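You operate a simulated robot arm through the tools that you are given. There is no shell and no other tool.

You run a simulated two-armed robot. Do the job below in one go: nothing can be reset, and whatever is moved stays where it is left.

Task
Refit the pipe link, fix the faults on the status line and run a check that passes.
Fine: the status line names one thing to fix at a time, two in all; wait for 0.1 mbar or less, then press the check key once.

The check looks at the end state, three seconds after you hand in, the way a careful person would. Anything else that was tipped, shoved, dropped, spilled or broken makes it a failure.

Robot
Two 6-joint arms with two-finger grippers on one trunk that stands fixed in place. Base frame: the origin is at the foot of the trunk, x ahead of it, y to its left, z up. Units: cm, degrees, N and s.
The left shoulder is at [6, 14.3, 90], the right one opposite. With the tool pointing down near the work surface each hand reaches from about 30 to 72 cm from the base axis, measured 20 degrees to its own side. Payload 2.45 kg a hand.
The tool frame of a hand sits at the grasp point between the pads (the TCP): z along the fingers, y along the line on which they close. The tips reach 2.6 cm beyond it. Largest opening 9.6 cm; the body of the gripper starts 6.9 cm behind the TCP.
Orientation is that of the tool frame in the base frame, as [roll, pitch, yaw] about the fixed x, y, z axes, in that order (R = Rz(yaw) Ry(pitch) Rx(roll)). With the fingers straight down and closing along the base's y, the tool's x points along the base's -x, its y along +y and its z along -z.

Tools
- The arms move only by the tool nudge_tool. It takes "left_steps", "right_steps" or both (then of equal length, played together; a hand with none holds still); each is a list that holds one entry, the list of rows, each a list of 7 numbers: the gripper command, from -1 (fully open) to 1 (shut), values between in proportion, then the shift along the tool's x, y, z in cm, then the turn, a rotation vector about the tool's x, y, z in degrees. In form: [[[gripper, dx, dy, dz, wx, wy, wz], ...]]. A call has 1 to 20 rows; each row shifts and turns the commanded pose from where the row before left it, along the tool's axes as they then stand. Each row takes 0.2 s and may step no farther than 5 cm and 8.6 degrees from the row before; otherwise, or with a gripper value out of range, the whole call is refused. A pose out of reach is approached as far as the arm can. The call stops where the force on the tool passes 40 N (or 10 N more than at its start, if that is more) or the arm is blocked; 0.2 s more then pass. Each finger halts on what it meets, pressing with about 36 N; the grip force reading is that of the motor and also rises with nothing between the fingers. The clock runs only during rows and for 0.2 s after the last one: add rows that do not move to give the fingers time. It gives the time, the measured TCP pose, the force on the tool (base axes), the opening and the grip force at its end, in the units of the frame above (readings bear some noise), with the torque about the TCP (base axes, N m) and any sound that the robot's microphone picked up.
- Cameras (640 x 400 px; columns grow to the right, rows downward): "scene" is now at [10.72, -6.71, 150.53]; the picture's right is [-0.82, -0.57, 0.00], its down [-0.42, 0.60, -0.68] and it looks along [0.39, -0.56, -0.74] (base axes); focal length 214 px, centre (320, 200). "left" rides on the left gripper at [8.2, -0.3, -9.8] in its tool frame; the picture's right is [0.04, 1.00, 0.00], its down [-0.73, 0.03, -0.68] and it looks along [-0.68, 0.03, 0.73] (tool axes); focal length 256 px, centre (320, 200). "right" rides on the right gripper at [8.2, 0.3, -9.8] in its tool frame; the picture's right is [-0.04, 1.00, 0.00], its down [-0.73, -0.03, -0.68] and it looks along [-0.68, -0.03, 0.73] (tool axes); focal length 256 px, centre (320, 200). There is no depth. A picture from a camera that has moved, and an enlarged one, comes with that camera's place and axes in the base frame and with its lens.
- get_image(camera): a new picture of that camera. The clock stands still meanwhile.
- lift_body(by): slides the trunk up (or, below 0, down) by that many cm; the arms and the scene camera ride with it, the base frame stays. It gives what a move gives, with no picture.
- head_to(pan, tilt): turns the head with the scene camera to pan (to the left, within 86 degrees either way) and tilt (down, from -29 to 69), counted from straight ahead of the robot. It gives what a move gives.
- zoom(camera, box): a new picture of the part [left, top, right, bottom] of that camera's present view, enlarged. The clock stands still meanwhile.
- sign_off(): hands the job in; it is judged then, once.

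Nothing tells you positions but the pictures and the camera data. Unless the task says otherwise, let go and move clear before handing in.

The tools are called after "Call:" as name(argument=value, ...) on one line, values as JSON. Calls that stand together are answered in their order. nudge_tool: Moves the arms, as the interface text tells. Its arguments: {"type":"object","properties":{"left_steps":{"type":"array"},"right_steps":{"type":"array"}},"required":[]} The other tools are called the same way: lift_body (by) slides the trunk up or down; head_to (pan, tilt) turns the head that bears the scene camera; get_image (camera) takes a picture; zoom (camera, box) takes an enlarged picture of a part of a camera's view; sign_off () hands the job in.

At the start:

```text
time: 0.0
left_ee_pos: [36.57, -6.62, 121.54]
left_orientation: [-179.8, 0.0, -180.0]
left_contact_force: [-0.9, 0.0, -0.6]
left_torque: [-0.01, -0.02, 0.01]
left_gripper_width: 9.58
left_grip_force: 0.0
right_ee_pos: [29.71, -41.08, 127.52]
right_orientation: [-179.9, -0.1, 179.9]
right_contact_force: [-0.1, 0.1, -0.4]
right_torque: [0.0, 0.01, 0.04]
right_gripper_width: 9.59
right_grip_force: 0.0
trunk travel left (down, up): [-52.5, 6.5]
head pan, tilt: [-55.3, 47.3]
```

scene: 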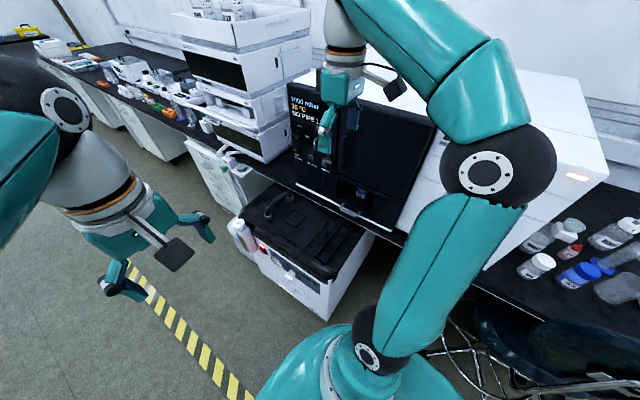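
right: 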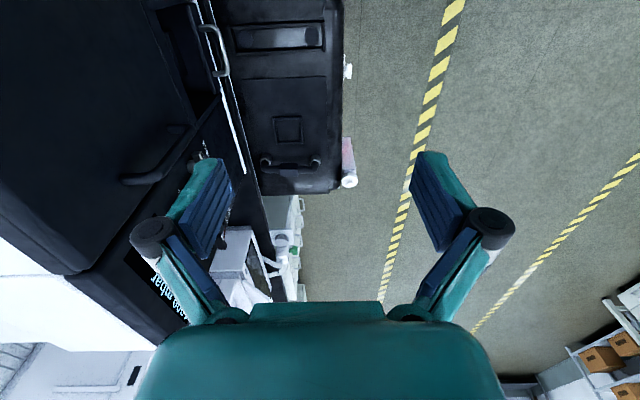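
left: 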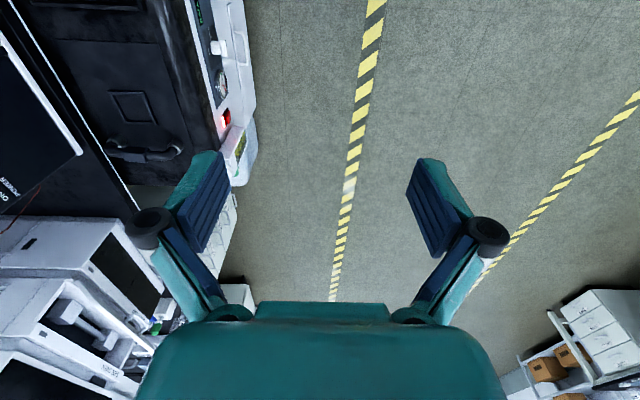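

I see a lab bench to the right of the robot with a black machine whose status line reads something like "1000 mbar ... NO PIPE 1". I'll take enlarged views to find the pipe link and the controls.

Call:
zoom(camera="scene", box=[270, 70, 430, 170])

Call:
zoom(camera="scene", box=[200, 120, 400, 245])

Call:
zoom(camera="scene", box=[220, 180, 380, 280])

Call:
zoom(camera="scene", box=[100, 20, 300, 145])

```text
4.00 times, centred on (350, 120) of scene
camera zoom: at [10.72, -6.71, 150.53], right [-0.82, -0.57, 0.0], down [-0.42, 0.6, -0.68], along [0.39, -0.56, -0.74], focal length 858 px, centre (200, 520)
```

zoom: 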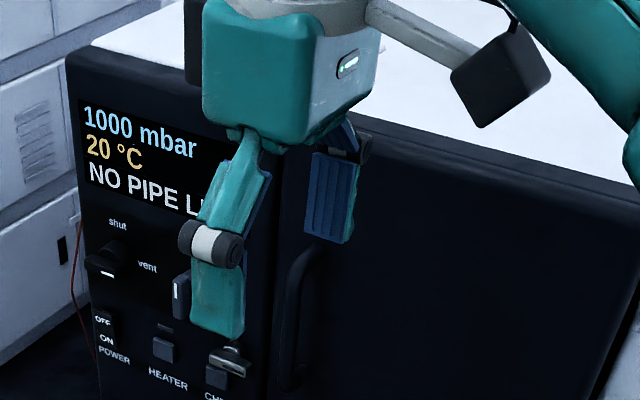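

```text
3.20 times, centred on (300, 182) of scene
camera zoom: at [10.72, -6.71, 150.53], right [-0.82, -0.57, 0.0], down [-0.42, 0.6, -0.68], along [0.39, -0.56, -0.74], focal length 686 px, centre (384, 256)
```

zoom: 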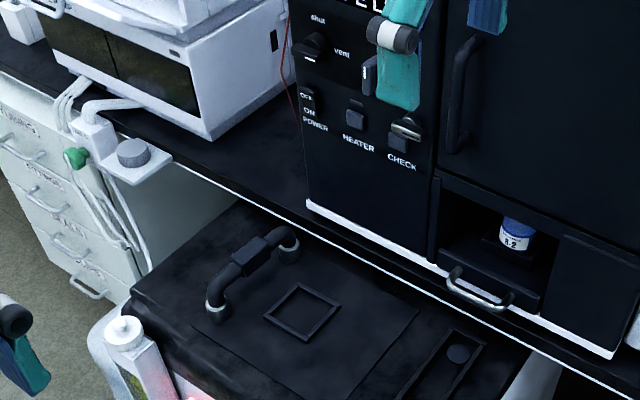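

```text
4.00 times, centred on (300, 230) of scene
camera zoom: at [10.72, -6.71, 150.53], right [-0.82, -0.57, 0.0], down [-0.42, 0.6, -0.68], along [0.39, -0.56, -0.74], focal length 858 px, centre (400, 80)
```

zoom: 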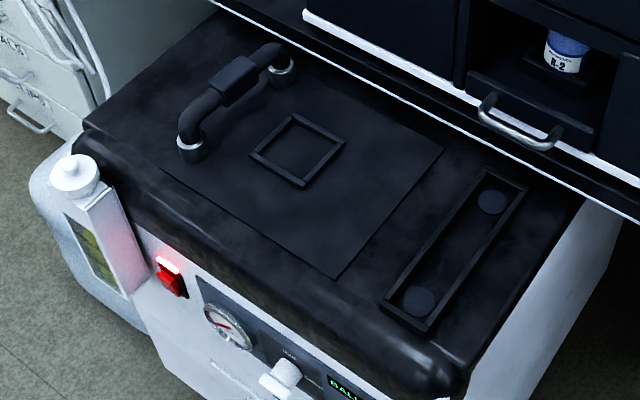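

```text
3.20 times, centred on (200, 82) of scene
camera zoom: at [10.72, -6.71, 150.53], right [-0.82, -0.57, 0.0], down [-0.42, 0.6, -0.68], along [0.39, -0.56, -0.74], focal length 686 px, centre (704, 576)
```

zoom: 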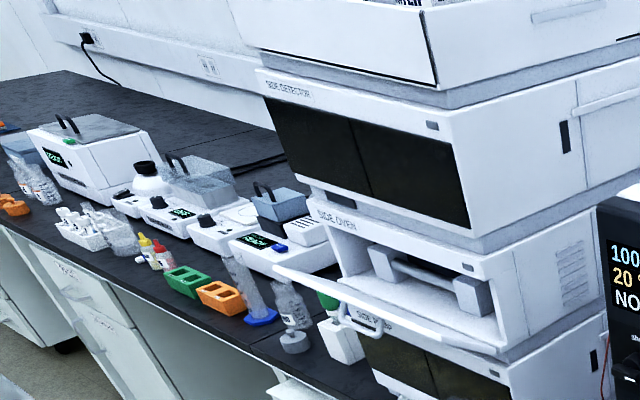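

The black machine has a status display (1000 mbar, 20 °C, "NO PIPE L…"), a shut/vent knob, power, heater and check keys. In front of it is a pump cart with a U-shaped piece on top. I'll move the left hand out of the view and look around.

Call:
nudge_tool(left_steps=[[[-1, 0, 5, 0, 0, 0, 0], [-1, 0, 5, 0, 0, 0, 0], [-1, 0, 5, 0, 0, 0, 0], [-1, 0, 5, 0, 0, 0, 0], [-1, 0, 5, 0, 0, 0, 0], [-1, 0, 5, 0, 0, 0, 0], [-1, 0, 0, 0, 0, 0, 0]]])

```text
time: 1.6
left_ee_pos: [36.42, 23.54, 121.48]
left_orientation: [179.9, -0.1, -180.0]
left_contact_force: [-0.4, -0.2, -0.2]
left_torque: [0.03, 0.02, 0.0]
left_gripper_width: 9.59
left_grip_force: 0.1
right_ee_pos: [29.64, -41.05, 127.51]
right_orientation: [179.9, 0.0, 180.0]
right_contact_force: [0.3, -0.2, -0.4]
right_torque: [0.04, -0.03, 0.0]
right_gripper_width: 9.58
right_grip_force: 0.0
trunk travel left (down, up): [-52.5, 6.5]
head pan, tilt: [-55.3, 47.3]
```

Call:
get_image(camera="scene")

Call:
zoom(camera="scene", box=[270, 70, 430, 170])

Call:
zoom(camera="scene", box=[310, 150, 420, 220])

Call:
zoom(camera="scene", box=[220, 180, 300, 230])

Call:
zoom(camera="scene", box=[220, 215, 380, 315])

```text
taken
camera scene: at [10.72, -6.76, 150.53], right [-0.82, -0.57, 0.0], down [-0.42, 0.6, -0.68], along [0.39, -0.56, -0.74], focal length 214 px, centre (320, 200)
```

scene: 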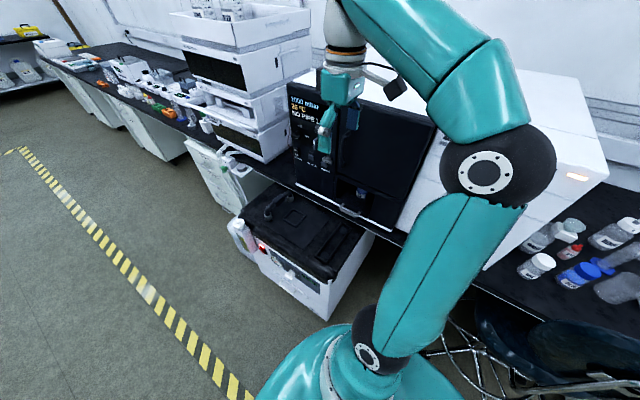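

```text
4.00 times, centred on (350, 120) of scene
camera zoom: at [10.72, -6.76, 150.53], right [-0.82, -0.57, 0.0], down [-0.42, 0.6, -0.68], along [0.39, -0.56, -0.74], focal length 858 px, centre (200, 520)
```

zoom: 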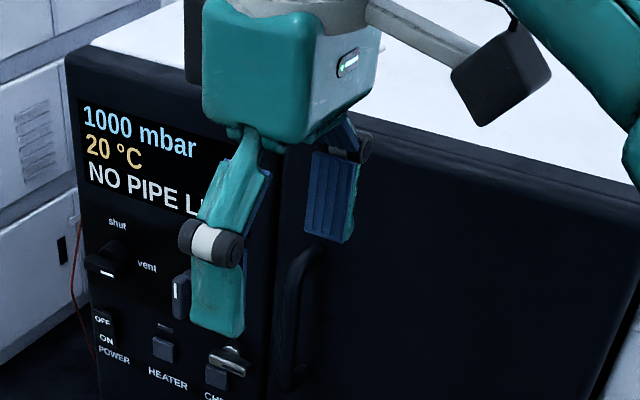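

```text
5.71 times, centred on (365, 185) of scene
camera zoom: at [10.72, -6.76, 150.53], right [-0.82, -0.57, 0.0], down [-0.42, 0.6, -0.68], along [0.39, -0.56, -0.74], focal length 1226 px, centre (63, 286)
```

zoom: 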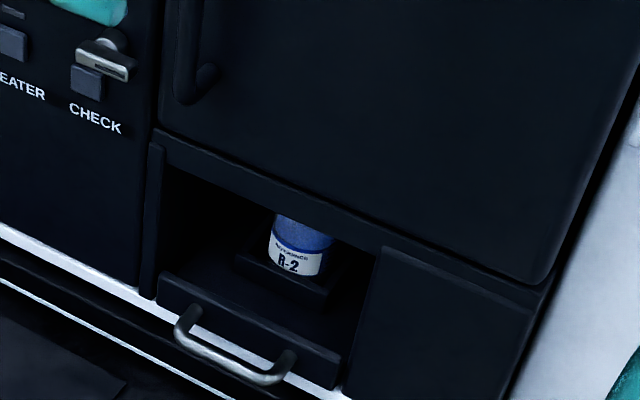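

```text
8.00 times, centred on (260, 205) of scene
camera zoom: at [10.72, -6.76, 150.53], right [-0.82, -0.57, 0.0], down [-0.42, 0.6, -0.68], along [0.39, -0.56, -0.74], focal length 1716 px, centre (800, 160)
```

zoom: 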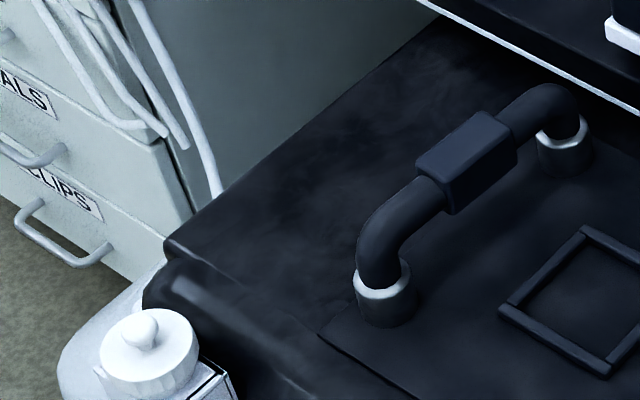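

```text
4.00 times, centred on (300, 265) of scene
camera zoom: at [10.72, -6.76, 150.53], right [-0.82, -0.57, 0.0], down [-0.42, 0.6, -0.68], along [0.39, -0.56, -0.74], focal length 858 px, centre (400, -60)
```

zoom: 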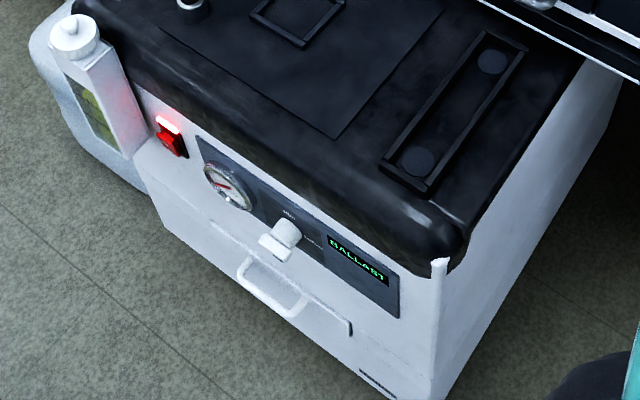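

The right hand blocks the view of the panel. I take the U-shaped piece to be about [66, -52, 72] and want better pictures before moving anything closer.

Call:
get_image(camera="right")

Call:
zoom(camera="right", box=[200, 0, 360, 100])

Call:
zoom(camera="right", box=[220, 100, 380, 200])

Call:
zoom(camera="right", box=[80, 120, 240, 220])

Call:
get_image(camera="left")

```text
taken
camera right: at [21.55, -40.72, 137.33], right [0.04, 1.0, 0.0], down [0.73, -0.03, 0.68], along [0.68, -0.03, -0.73], focal length 256 px, centre (320, 200)
```

right: 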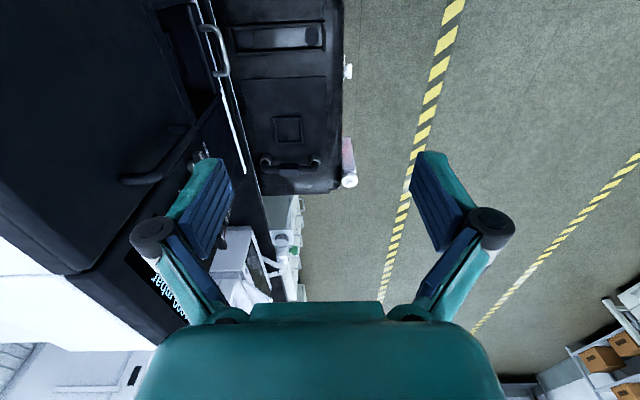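

```text
4.00 times, centred on (280, 50) of right
camera zoom: at [21.55, -40.72, 137.33], right [0.04, 1.0, 0.0], down [0.73, -0.03, 0.68], along [0.68, -0.03, -0.73], focal length 1024 px, centre (480, 800)
```

zoom: 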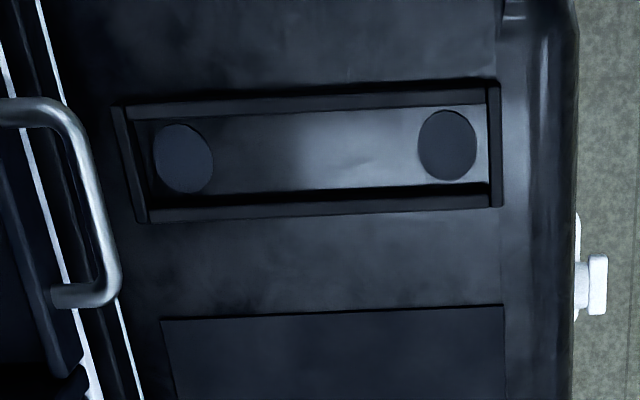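

```text
4.00 times, centred on (300, 150) of right
camera zoom: at [21.55, -40.72, 137.33], right [0.04, 1.0, 0.0], down [0.73, -0.03, 0.68], along [0.68, -0.03, -0.73], focal length 1024 px, centre (400, 400)
```

zoom: 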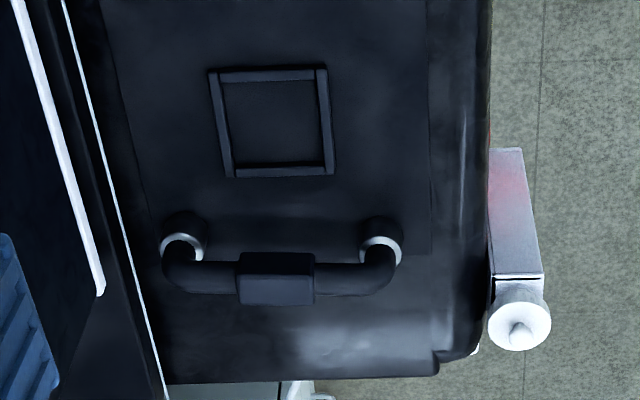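

```text
4.00 times, centred on (160, 170) of right
camera zoom: at [21.55, -40.72, 137.33], right [0.04, 1.0, 0.0], down [0.73, -0.03, 0.68], along [0.68, -0.03, -0.73], focal length 1024 px, centre (960, 320)
```

zoom: 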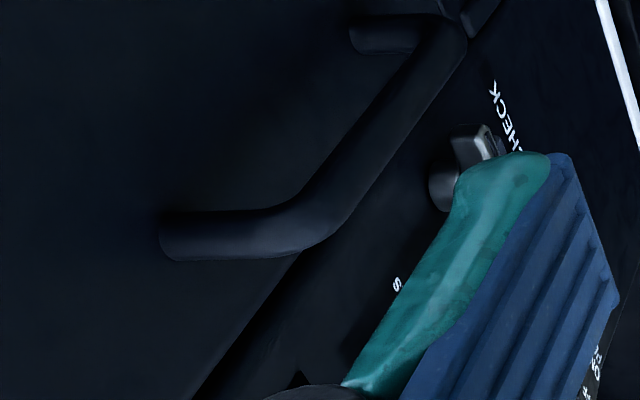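

```text
taken
camera left: at [28.23, 23.36, 131.23], right [-0.04, 1.0, 0.0], down [0.73, 0.03, 0.68], along [0.68, 0.03, -0.73], focal length 256 px, centre (320, 200)
```

left: 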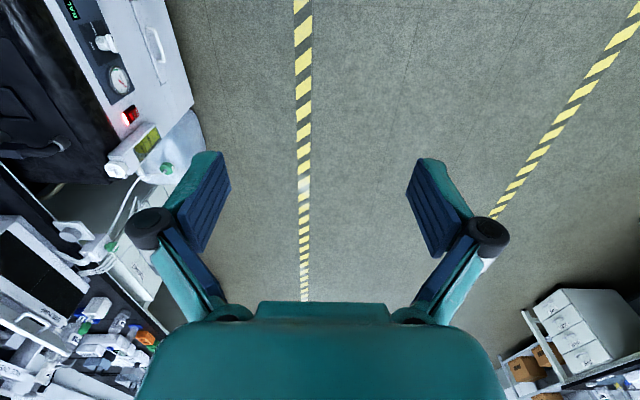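

The pump has a U-shaped piece standing near a square frame, and a separate tray with two round marks. I'll look around more widely before deciding what is the pipe link and where its ports are.

Call:
zoom(camera="scene", box=[180, 130, 300, 205])

Call:
zoom(camera="scene", box=[170, 60, 300, 141])

Call:
zoom(camera="left", box=[0, 0, 200, 125])

Call:
zoom(camera="left", box=[0, 100, 200, 225])

Call:
head_to(pan=-70, tilt=50)

```text
5.33 times, centred on (240, 168) of scene
camera zoom: at [10.72, -6.76, 150.53], right [-0.82, -0.57, 0.0], down [-0.42, 0.6, -0.68], along [0.39, -0.56, -0.74], focal length 1144 px, centre (747, 373)
```

zoom: 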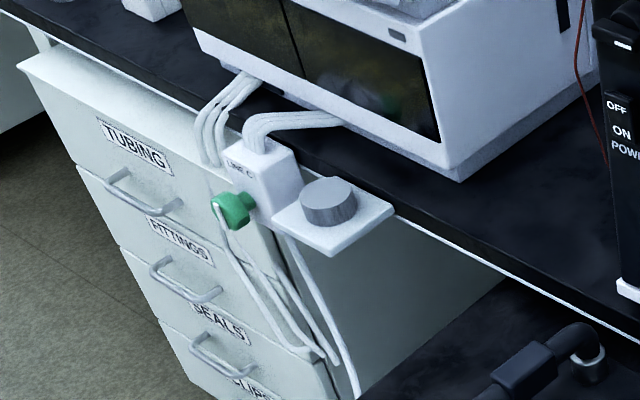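

```text
4.92 times, centred on (235, 100) of scene
camera zoom: at [10.72, -6.76, 150.53], right [-0.82, -0.57, 0.0], down [-0.42, 0.6, -0.68], along [0.39, -0.56, -0.74], focal length 1056 px, centre (738, 690)
```

zoom: 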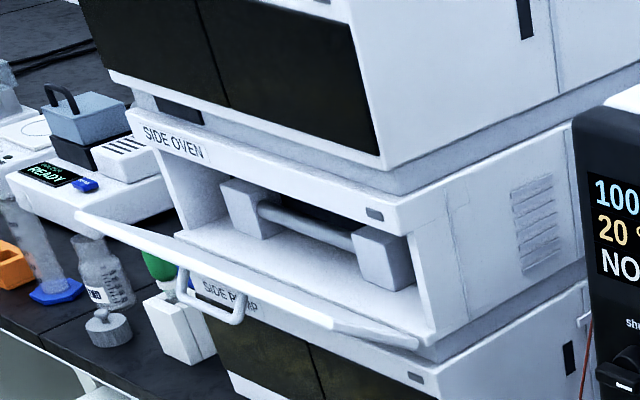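

```text
3.20 times, centred on (100, 62) of left
camera zoom: at [28.23, 23.36, 131.23], right [-0.04, 1.0, 0.0], down [0.73, 0.03, 0.68], along [0.68, 0.03, -0.73], focal length 819 px, centre (1024, 640)
```

zoom: 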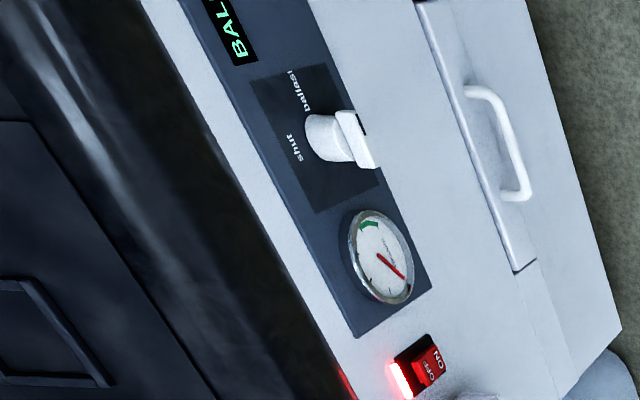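

```text
3.20 times, centred on (100, 162) of left
camera zoom: at [28.23, 23.36, 131.23], right [-0.04, 1.0, 0.0], down [0.73, 0.03, 0.68], along [0.68, 0.03, -0.73], focal length 819 px, centre (1024, 320)
```

zoom: 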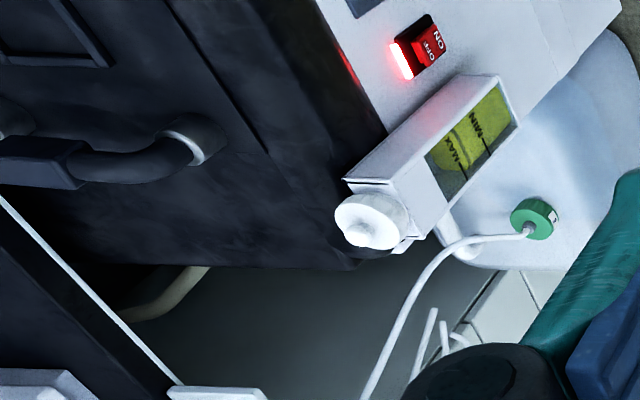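

```text
time: 2.4
left_ee_pos: [36.43, 23.63, 121.49]
left_orientation: [-179.9, -0.1, -180.0]
left_contact_force: [0.3, 0.8, -0.2]
left_torque: [0.02, -0.01, 0.01]
left_gripper_width: 9.59
left_grip_force: 0.0
right_ee_pos: [29.69, -40.92, 127.54]
right_orientation: [179.9, 0.0, -180.0]
right_contact_force: [-0.2, 0.2, 0.4]
right_torque: [-0.02, -0.01, 0.02]
right_gripper_width: 9.61
right_grip_force: 0.1
trunk travel left (down, up): [-52.5, 6.5]
head pan, tilt: [-70.0, 50.0]
```

The pump front has a shut/ballast knob, a gauge and an on/off switch. Next I look at the panel from the new head angle.

Call:
get_image(camera="scene")

Call:
zoom(camera="scene", box=[150, 60, 390, 210])

```text
taken
camera scene: at [8.83, -7.43, 150.17], right [-0.94, -0.34, 0.0], down [-0.26, 0.72, -0.64], along [0.22, -0.6, -0.77], focal length 214 px, centre (320, 200)
```

scene: 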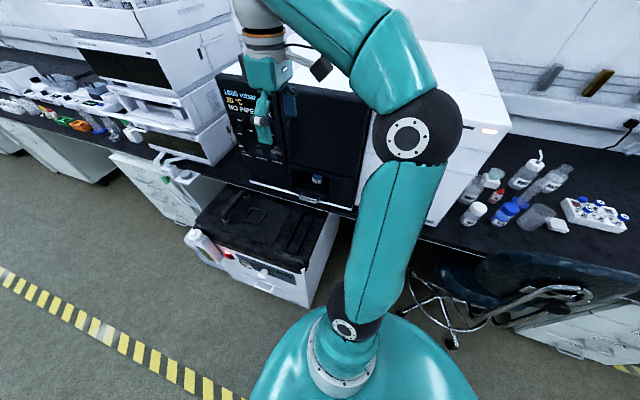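

```text
2.67 times, centred on (270, 135) of scene
camera zoom: at [8.83, -7.43, 150.17], right [-0.94, -0.34, 0.0], down [-0.26, 0.72, -0.64], along [0.22, -0.6, -0.77], focal length 572 px, centre (453, 373)
```

zoom: 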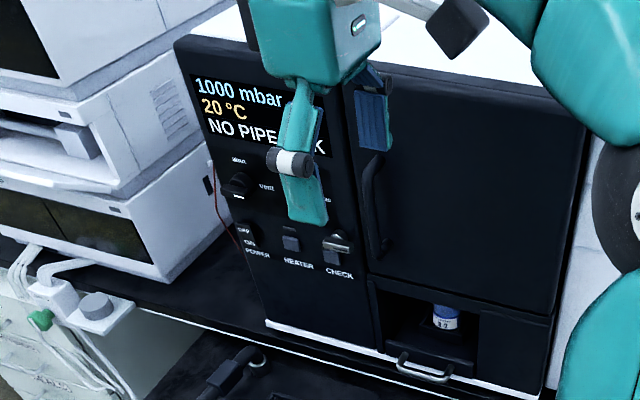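

The status line reads "NO PIPE LINK". The U-shaped piece stands at about [66.5, -52, 72] on the pump, and an empty tray with two discs lies at about [34, -51, 69]. I'll bring the right hand's camera closer to the U to see whether it is the link and how it sits.

Call:
nudge_tool(right_steps=[[[-1, -2.8, -0.8, 3.55, 0, 0, 0], [-1, -2.8, -0.8, 3.55, 0, 0, 0], [-1, -2.8, -0.8, 3.55, 0, 0, 0], [-1, -2.8, -0.8, 3.55, 0, 0, 0], [-1, -2.8, -0.8, 3.55, 0, 0, 0], [-1, -2.8, -0.8, 3.55, 0, 0, 0], [-1, -2.8, -0.8, 3.55, 0, 0, 0], [-1, 0, 0, 0, 0, 0, 0]]])

Call:
get_image(camera="right")

Call:
zoom(camera="right", box=[220, 80, 420, 205])

Call:
get_image(camera="scene")

Call:
zoom(camera="scene", box=[200, 60, 360, 160])

```text
time: 4.2
left_ee_pos: [36.34, 23.67, 121.46]
left_orientation: [-179.9, 0.0, 180.0]
left_contact_force: [0.3, 0.7, -0.2]
left_torque: [-0.02, -0.03, 0.04]
left_gripper_width: 9.57
left_grip_force: 0.0
right_ee_pos: [49.18, -46.53, 102.79]
right_orientation: [-180.0, 0.1, 180.0]
right_contact_force: [-0.3, -0.1, 1.4]
right_torque: [-0.02, -0.01, 0.03]
right_gripper_width: 9.6
right_grip_force: 0.0
trunk travel left (down, up): [-52.5, 6.5]
head pan, tilt: [-70.0, 50.0]
```

```text
taken
camera right: at [41.08, -46.28, 112.56], right [0.04, 1.0, 0.0], down [0.73, -0.03, 0.68], along [0.68, -0.03, -0.73], focal length 256 px, centre (320, 200)
```

right: 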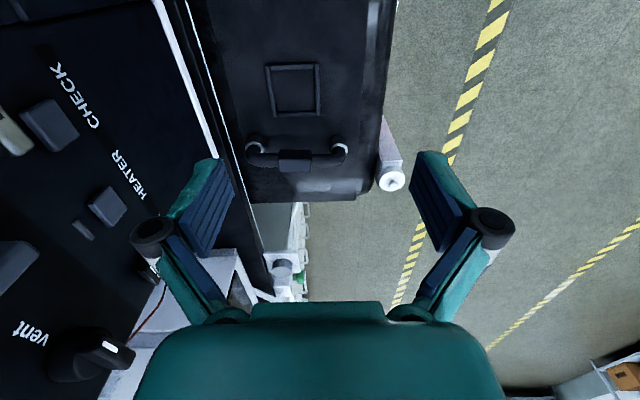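

```text
3.20 times, centred on (320, 142) of right
camera zoom: at [41.08, -46.28, 112.56], right [0.04, 1.0, 0.0], down [0.73, -0.03, 0.68], along [0.68, -0.03, -0.73], focal length 819 px, centre (320, 384)
```

zoom: 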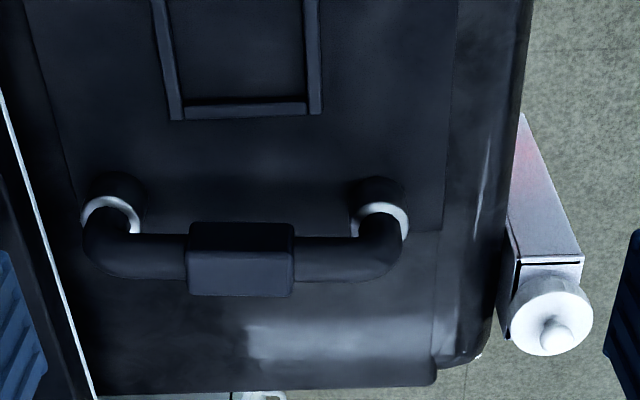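

```text
taken
camera scene: at [8.74, -7.39, 150.18], right [-0.94, -0.34, 0.0], down [-0.26, 0.72, -0.64], along [0.22, -0.6, -0.77], focal length 214 px, centre (320, 200)
```

scene: 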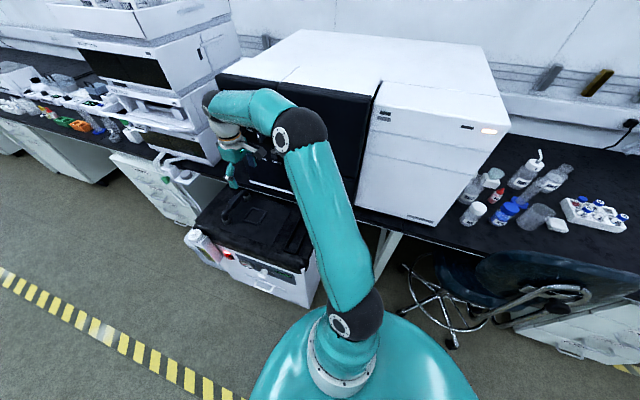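

```text
4.00 times, centred on (280, 110) of scene
camera zoom: at [8.74, -7.39, 150.18], right [-0.94, -0.34, 0.0], down [-0.26, 0.72, -0.64], along [0.22, -0.6, -0.77], focal length 858 px, centre (480, 560)
```

zoom: 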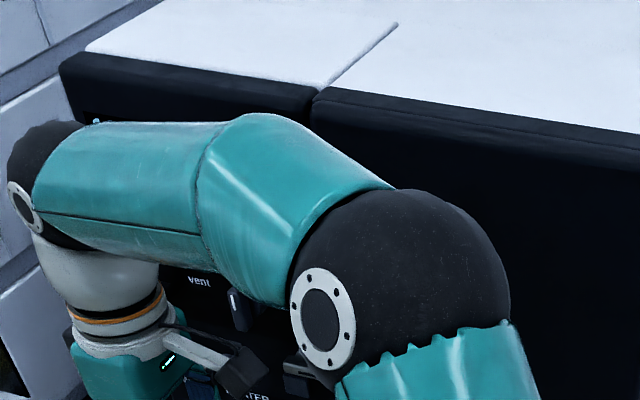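

The U has a square grip block in the middle and silver collars at its feet. I'll now turn the right hand so its camera faces the machine and look at the empty tray and the panel.

Call:
nudge_tool(right_steps=[[[-1, 3.5, 2.5, -0.5, 0, 0, 0], [-1, 3.5, 2.5, -0.5, 0, 0, 0], [-1, 3.5, 2.5, -0.5, 0, 0, 0], [-1, 3.5, 2.5, -0.5, 0, 0, 0], [-1, 0, 3, 0, 0, 0, 0], [-1, 0, 0, 0, 0, 0, 8.5], [-1, 0, 0, 0, 0, 0, 8.5], [-1, 0, 0, 0, 0, 0, 8.5], [-1, 0, 0, 0, 0, 0, 8.5], [-1, 0, 0, 0, 0, 0, 8.5], [-1, 0, 0, 0, 0, 0, 8.5], [-1, 0, 0, 0, 0, 0, 8.5], [-1, 0, 0, 0, 0, 0, 8.5], [-1, 0, 0, 0, 0, 0, 8.5], [-1, 0, 0, 0, 0, 0, 8.5], [-1, 0, 0, 0, 0, 0, 5], [-1, 0, 0, 0, 0, 0, 0]]])

Call:
get_image(camera="right")

Call:
get_image(camera="scene")

```text
time: 7.8
left_ee_pos: [36.45, 23.52, 121.31]
left_orientation: [-179.9, 0.0, 180.0]
left_contact_force: [0.7, -0.4, -0.5]
left_torque: [0.0, 0.04, -0.01]
left_gripper_width: 9.63
left_grip_force: 0.1
right_ee_pos: [35.23, -33.6, 104.8]
right_orientation: [-179.9, 0.0, 89.9]
right_contact_force: [-0.3, -0.2, 0.1]
right_torque: [-0.02, -0.03, 0.05]
right_gripper_width: 9.6
right_grip_force: 0.2
trunk travel left (down, up): [-52.5, 6.5]
head pan, tilt: [-70.0, 50.0]
```

```text
taken
camera right: at [35.62, -25.48, 114.54], right [1.0, -0.04, 0.0], down [-0.03, -0.73, 0.68], along [-0.03, -0.68, -0.73], focal length 256 px, centre (320, 200)
```

right: 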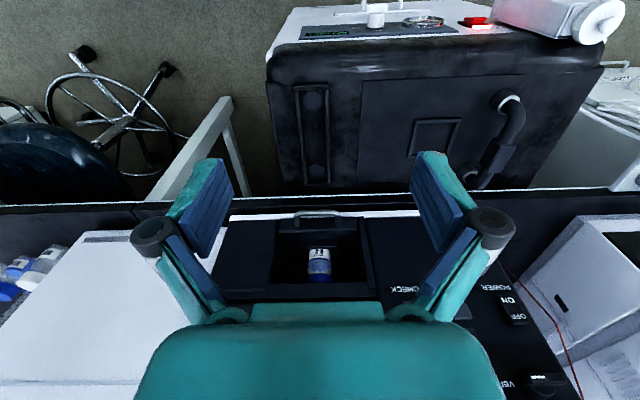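

```text
taken
camera scene: at [8.83, -7.42, 150.17], right [-0.94, -0.34, 0.0], down [-0.26, 0.72, -0.64], along [0.22, -0.6, -0.77], focal length 214 px, centre (320, 200)
```

scene: 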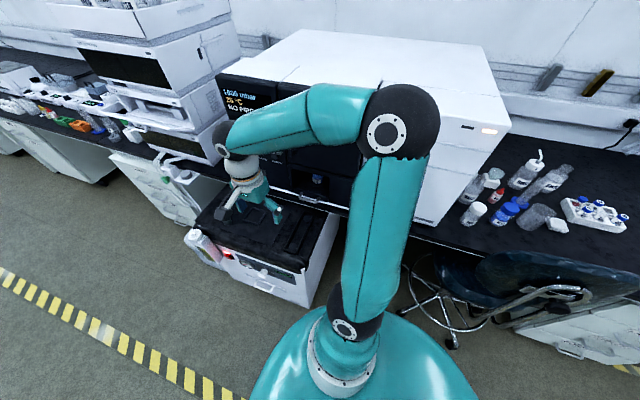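

The camera now looks toward the machine, with the image upside down. I'll enlarge the tray, the U and the chamber bottle.

Call:
zoom(camera="right", box=[270, 60, 430, 160])

Call:
zoom(camera="right", box=[400, 80, 560, 180])

Call:
zoom(camera="right", box=[240, 190, 400, 290])

Call:
zoom(camera="right", box=[280, 0, 480, 125])

Call:
zoom(camera="right", box=[440, 200, 640, 325])

Call:
zoom(camera="right", box=[440, 0, 640, 125])

```text
4.00 times, centred on (350, 110) of right
camera zoom: at [35.62, -25.48, 114.54], right [1.0, -0.04, 0.0], down [-0.03, -0.73, 0.68], along [-0.03, -0.68, -0.73], focal length 1024 px, centre (200, 560)
```

zoom: 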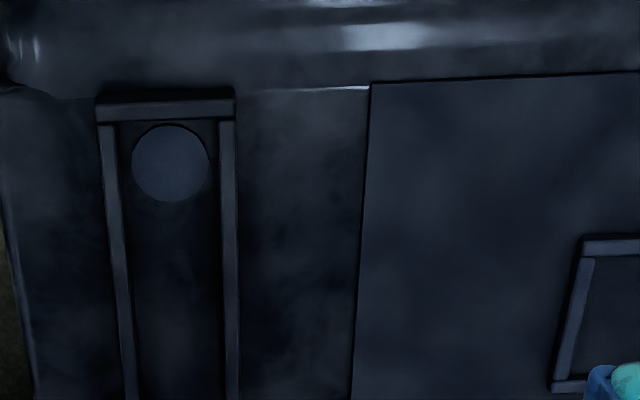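

```text
4.00 times, centred on (480, 130) of right
camera zoom: at [35.62, -25.48, 114.54], right [1.0, -0.04, 0.0], down [-0.03, -0.73, 0.68], along [-0.03, -0.68, -0.73], focal length 1024 px, centre (-320, 480)
```

zoom: 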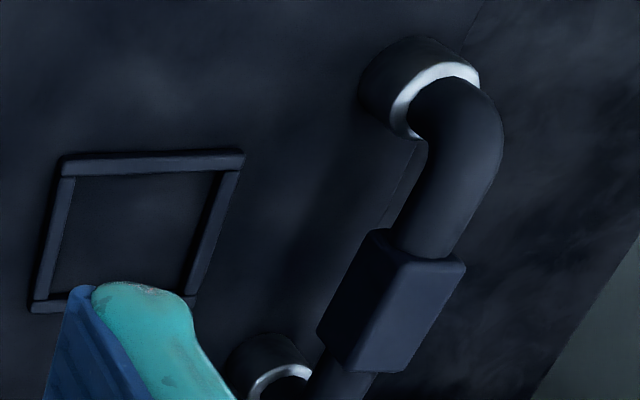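

```text
4.00 times, centred on (320, 240) of right
camera zoom: at [35.62, -25.48, 114.54], right [1.0, -0.04, 0.0], down [-0.03, -0.73, 0.68], along [-0.03, -0.68, -0.73], focal length 1024 px, centre (320, 40)
```

zoom: 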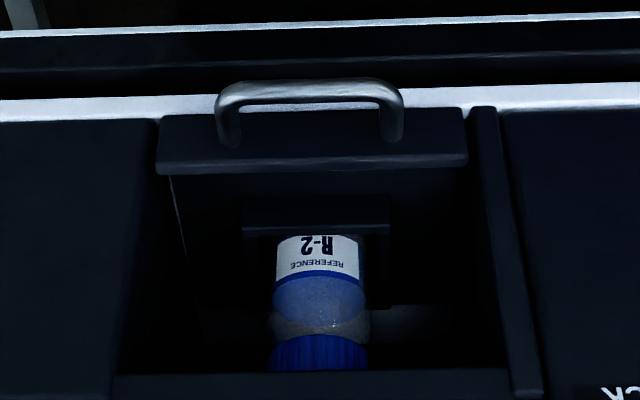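

```text
3.20 times, centred on (380, 62) of right
camera zoom: at [35.62, -25.48, 114.54], right [1.0, -0.04, 0.0], down [-0.03, -0.73, 0.68], along [-0.03, -0.68, -0.73], focal length 819 px, centre (128, 640)
```

zoom: 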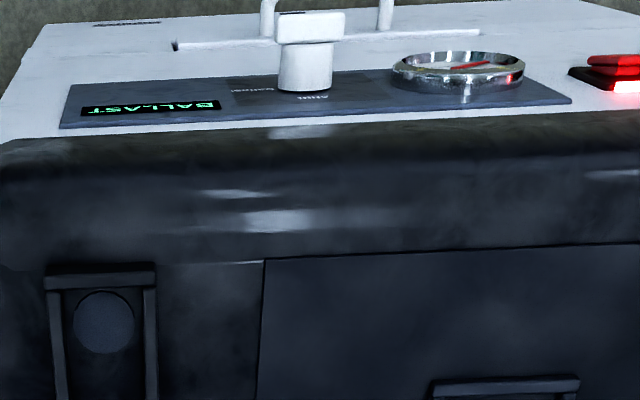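

```text
3.20 times, centred on (540, 262) of right
camera zoom: at [35.62, -25.48, 114.54], right [1.0, -0.04, 0.0], down [-0.03, -0.73, 0.68], along [-0.03, -0.68, -0.73], focal length 819 px, centre (-384, 0)
```

zoom: 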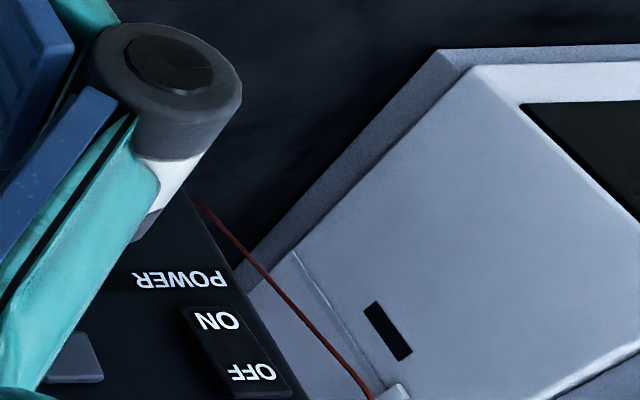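

```text
3.20 times, centred on (540, 62) of right
camera zoom: at [35.62, -25.48, 114.54], right [1.0, -0.04, 0.0], down [-0.03, -0.73, 0.68], along [-0.03, -0.68, -0.73], focal length 819 px, centre (-384, 640)
```

zoom: 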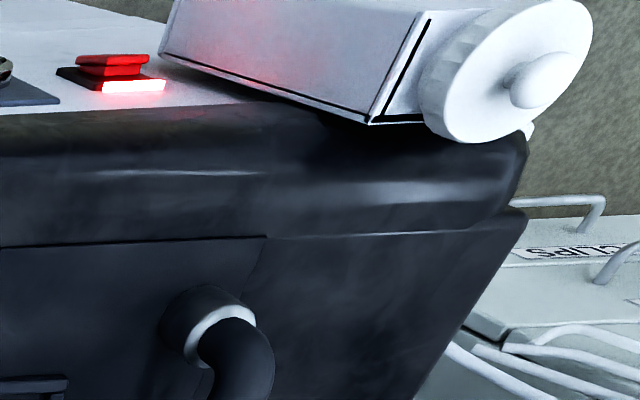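

The U stands in black sockets with silver rings. I need a close side view to tell whether it is seated or parked, so I bring the camera low in front of the pump.

Call:
nudge_tool(right_steps=[[[-1, 1.5, 3.2, 2.0, 0, 0, 0], [-1, 1.5, 3.2, 2.0, 0, 0, 0], [-1, 0.5, 3.3, 3.1, 0, 0, 0], [-1, 0.5, 3.3, 3.1, 0, 0, 0], [-1, 0.4, 3.3, 3.1, 0, 0, 0], [-1, 0.4, 3.3, 3.1, 0, 0, 0], [-1, 0.4, 3.3, 3.1, 0, 0, 0], [-1, 0.4, 3.3, 3.1, 0, 0, 0], [-1, 0, 0, 0, 0, 0, 0]]])

Call:
get_image(camera="right")

Call:
zoom(camera="right", box=[240, 120, 440, 245])

Call:
get_image(camera="scene")

Call:
zoom(camera="scene", box=[200, 70, 360, 170])

```text
time: 9.8
left_ee_pos: [36.38, 23.61, 121.45]
left_orientation: [-179.9, 0.0, 179.9]
left_contact_force: [-0.9, 0.1, 0.8]
left_torque: [0.02, -0.02, -0.02]
left_gripper_width: 9.6
left_grip_force: 0.0
right_ee_pos: [61.53, -27.95, 82.28]
right_orientation: [180.0, 0.0, 90.0]
right_contact_force: [-0.4, -0.3, 0.3]
right_torque: [-0.03, 0.0, 0.04]
right_gripper_width: 9.59
right_grip_force: 0.0
trunk travel left (down, up): [-52.5, 6.5]
head pan, tilt: [-70.0, 50.0]
```

```text
taken
camera right: at [61.87, -19.79, 92.07], right [1.0, -0.04, 0.0], down [-0.03, -0.73, 0.68], along [-0.03, -0.68, -0.73], focal length 256 px, centre (320, 200)
```

right: 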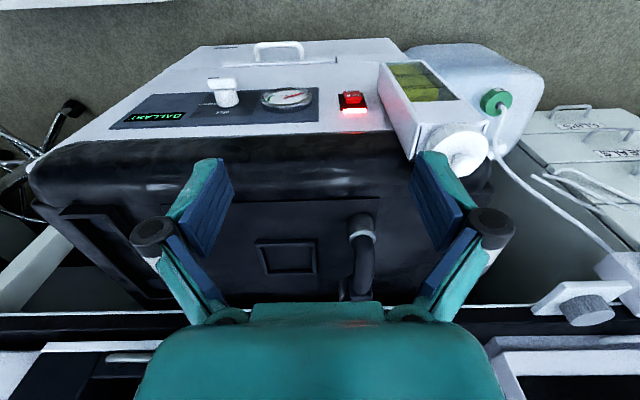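

```text
3.20 times, centred on (340, 182) of right
camera zoom: at [61.87, -19.79, 92.07], right [1.0, -0.04, 0.0], down [-0.03, -0.73, 0.68], along [-0.03, -0.68, -0.73], focal length 819 px, centre (256, 256)
```

zoom: 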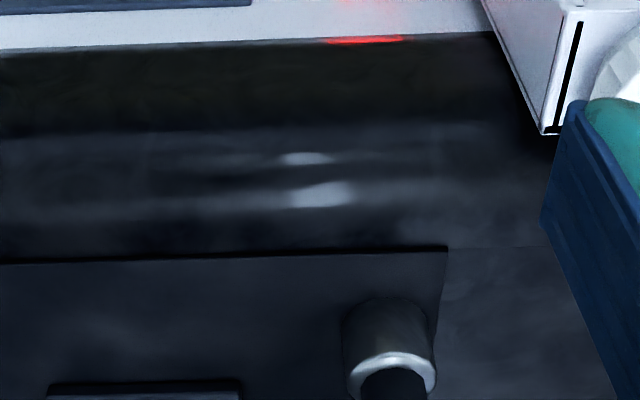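

```text
taken
camera scene: at [8.75, -7.42, 150.18], right [-0.94, -0.34, 0.0], down [-0.26, 0.72, -0.64], along [0.22, -0.6, -0.77], focal length 214 px, centre (320, 200)
```

scene: 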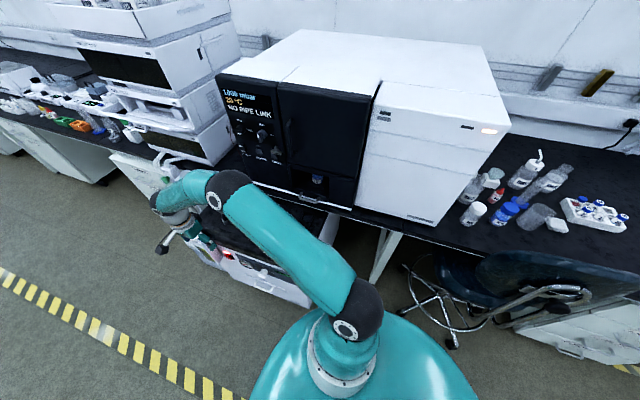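

```text
4.00 times, centred on (280, 120) of scene
camera zoom: at [8.75, -7.42, 150.18], right [-0.94, -0.34, 0.0], down [-0.26, 0.72, -0.64], along [0.22, -0.6, -0.77], focal length 858 px, centre (480, 520)
```

zoom: 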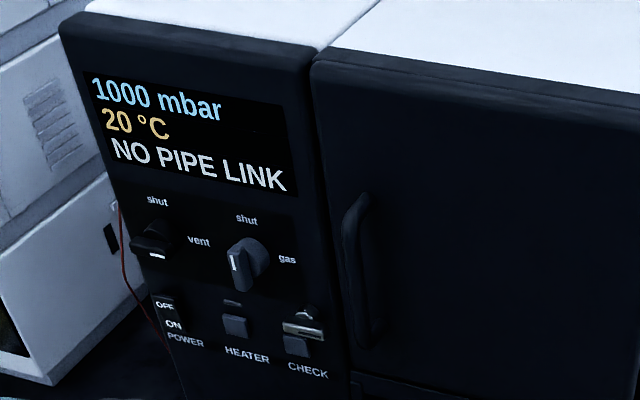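

The full status line is visible: "1000 mbar, 20 °C, NO PIPE LINK". There's also a second knob shut/gas and a silver guard by the CHECK key. I'll zoom into those and the U's foot.

Call:
zoom(camera="right", box=[310, 190, 430, 305])

Call:
zoom(camera="scene", box=[225, 110, 305, 170])

Call:
zoom(camera="right", box=[90, 40, 410, 240])

Call:
zoom(camera="right", box=[370, 30, 570, 200])

```text
3.48 times, centred on (370, 248) of right
camera zoom: at [61.87, -19.79, 92.07], right [1.0, -0.04, 0.0], down [-0.03, -0.73, 0.68], along [-0.03, -0.68, -0.73], focal length 890 px, centre (146, 35)
```

zoom: 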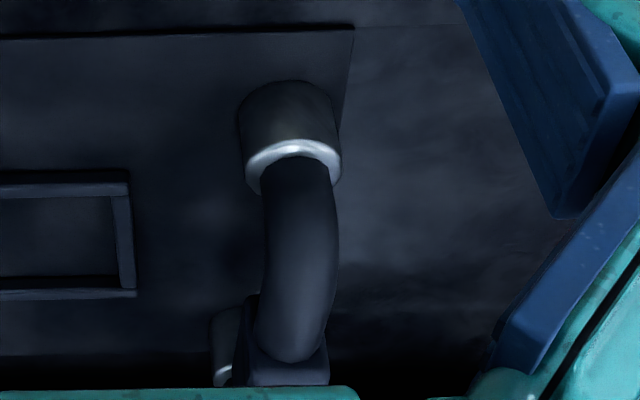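

```text
6.67 times, centred on (265, 140) of scene
camera zoom: at [8.75, -7.42, 150.18], right [-0.94, -0.34, 0.0], down [-0.26, 0.72, -0.64], along [0.22, -0.6, -0.77], focal length 1430 px, centre (687, 600)
```

zoom: 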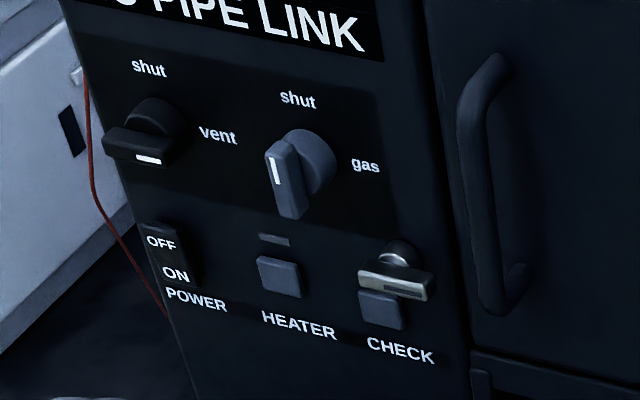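

```text
2.00 times, centred on (250, 140) of right
camera zoom: at [61.87, -19.79, 92.07], right [1.0, -0.04, 0.0], down [-0.03, -0.73, 0.68], along [-0.03, -0.68, -0.73], focal length 512 px, centre (460, 320)
```

zoom: 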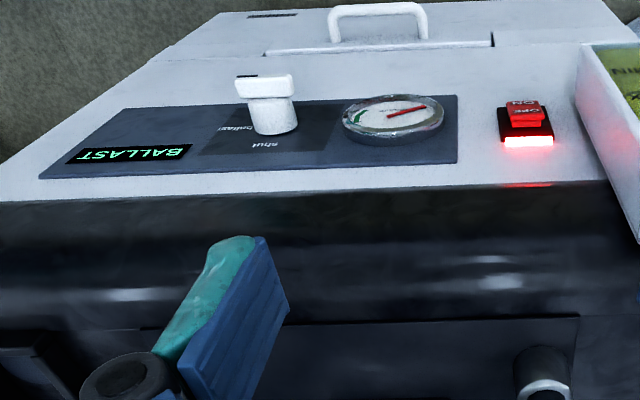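

```text
2.35 times, centred on (470, 115) of right
camera zoom: at [61.87, -19.79, 92.07], right [1.0, -0.04, 0.0], down [-0.03, -0.73, 0.68], along [-0.03, -0.68, -0.73], focal length 602 px, centre (-33, 400)
```

zoom: 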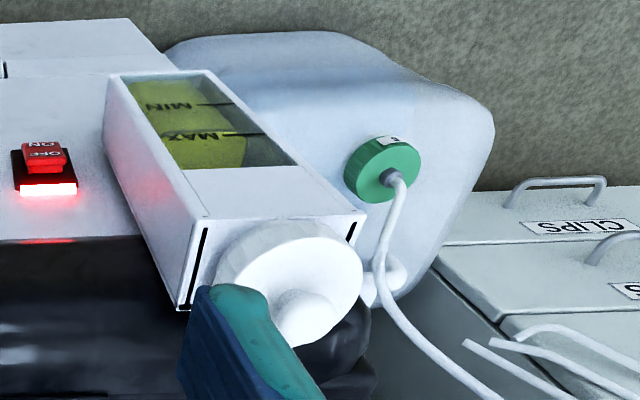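

The vent knob points to "vent", the gas knob to "shut", and the pump's knob is set to ballast. The U's feet stand in black collars with bright rims. I'll tilt the hand for a near-horizontal look at them.

Call:
nudge_tool(right_steps=[[[-1, 0, 0, 0, 0, -8, 0], [-1, 0, 0, 0, 0, -8, 0], [-1, 0, 0, 0, 0, -8, 0], [-1, 0, 0, 0, 0, -8, 0], [-1, 0, 0, 0, 0, -8, 0], [-1, 0, 0, 0, 0, 0, 0]]])

Call:
get_image(camera="right")

Call:
zoom(camera="right", box=[260, 90, 460, 215])

```text
time: 11.2
left_ee_pos: [36.51, 23.65, 121.53]
left_orientation: [-179.9, 0.0, 180.0]
left_contact_force: [0.1, 0.0, 0.1]
left_torque: [-0.01, 0.01, 0.02]
left_gripper_width: 9.6
left_grip_force: 0.1
right_ee_pos: [61.41, -27.95, 82.23]
right_orientation: [-180.0, 40.1, 90.1]
right_contact_force: [0.3, 0.5, -0.3]
right_torque: [0.01, 0.02, 0.01]
right_gripper_width: 9.6
right_grip_force: 0.0
trunk travel left (down, up): [-52.5, 6.5]
head pan, tilt: [-70.0, 50.0]
```

```text
taken
camera right: at [61.87, -15.39, 84.42], right [1.0, -0.03, 0.03], down [-0.03, -0.12, 0.99], along [-0.03, -0.99, -0.12], focal length 256 px, centre (320, 200)
```

right: 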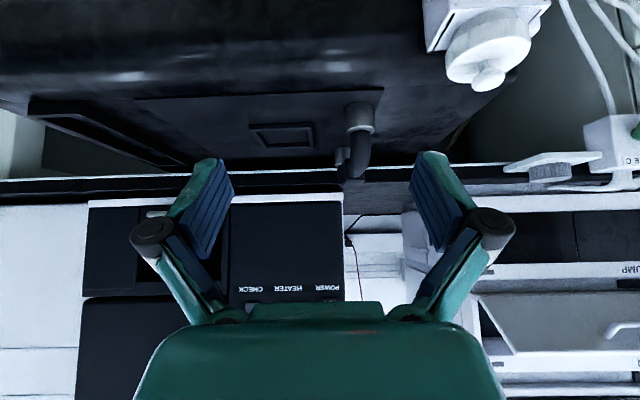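

```text
3.20 times, centred on (360, 152) of right
camera zoom: at [61.87, -15.39, 84.42], right [1.0, -0.03, 0.03], down [-0.03, -0.12, 0.99], along [-0.03, -0.99, -0.12], focal length 819 px, centre (192, 352)
```

zoom: 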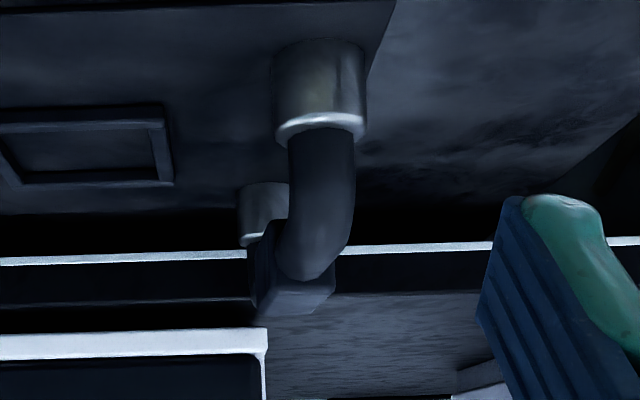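

The U sits squarely in two metal sockets at the far edge of the pump's plate. I'll take a close look at the two-disc tray before deciding which place is port and which is parking.

Call:
nudge_tool(right_steps=[[[-1, 0, -4.3, -1, 0, 0, 0], [-1, 0, -4.3, 0, 0, 0, 0], [-1, 0, -4.3, 0, 0, 0, 0], [-1, 0, -4.3, 0, 0, 0, 0], [-1, 0, -4.3, 0, 0, 8, 0], [-1, 0, -4.3, 0, 0, 8, 0], [-1, 0, 0, 0, 0, 0, 0]]])

Call:
get_image(camera="right")

Call:
zoom(camera="right", box=[240, 90, 400, 215])

Call:
zoom(camera="scene", box=[200, 70, 360, 170])

```text
time: 12.8
left_ee_pos: [36.61, 23.68, 121.5]
left_orientation: [-179.8, 0.0, -180.0]
left_contact_force: [0.4, 0.3, -0.1]
left_torque: [-0.02, 0.02, 0.01]
left_gripper_width: 9.59
left_grip_force: 0.1
right_ee_pos: [35.76, -27.29, 82.88]
right_orientation: [180.0, 23.9, 90.0]
right_contact_force: [0.4, 0.5, -0.8]
right_torque: [-0.02, 0.02, 0.03]
right_gripper_width: 9.6
right_grip_force: 0.0
trunk travel left (down, up): [-52.5, 6.5]
head pan, tilt: [-70.0, 50.0]
```

```text
taken
camera right: at [36.08, -15.91, 88.49], right [1.0, -0.04, 0.02], down [-0.03, -0.4, 0.92], along [-0.03, -0.92, -0.4], focal length 256 px, centre (320, 200)
```

right: 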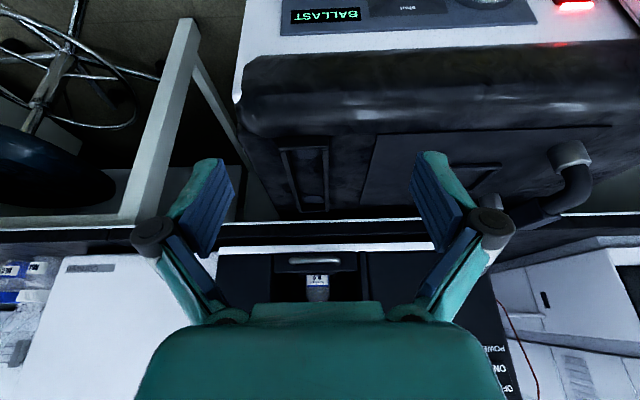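

```text
3.20 times, centred on (320, 152) of right
camera zoom: at [36.08, -15.91, 88.49], right [1.0, -0.04, 0.02], down [-0.03, -0.4, 0.92], along [-0.03, -0.92, -0.4], focal length 819 px, centre (320, 352)
```

zoom: 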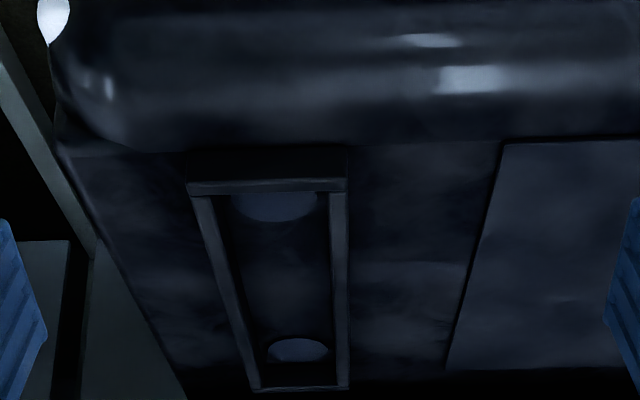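

```text
4.00 times, centred on (280, 120) of scene
camera zoom: at [8.93, -7.4, 150.16], right [-0.94, -0.34, 0.0], down [-0.26, 0.72, -0.64], along [0.22, -0.6, -0.77], focal length 858 px, centre (480, 520)
```

zoom: 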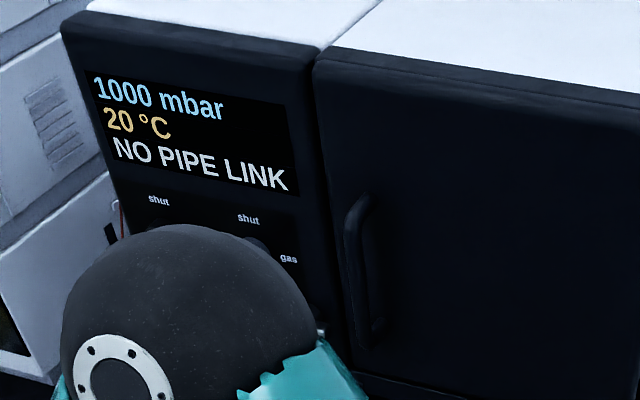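

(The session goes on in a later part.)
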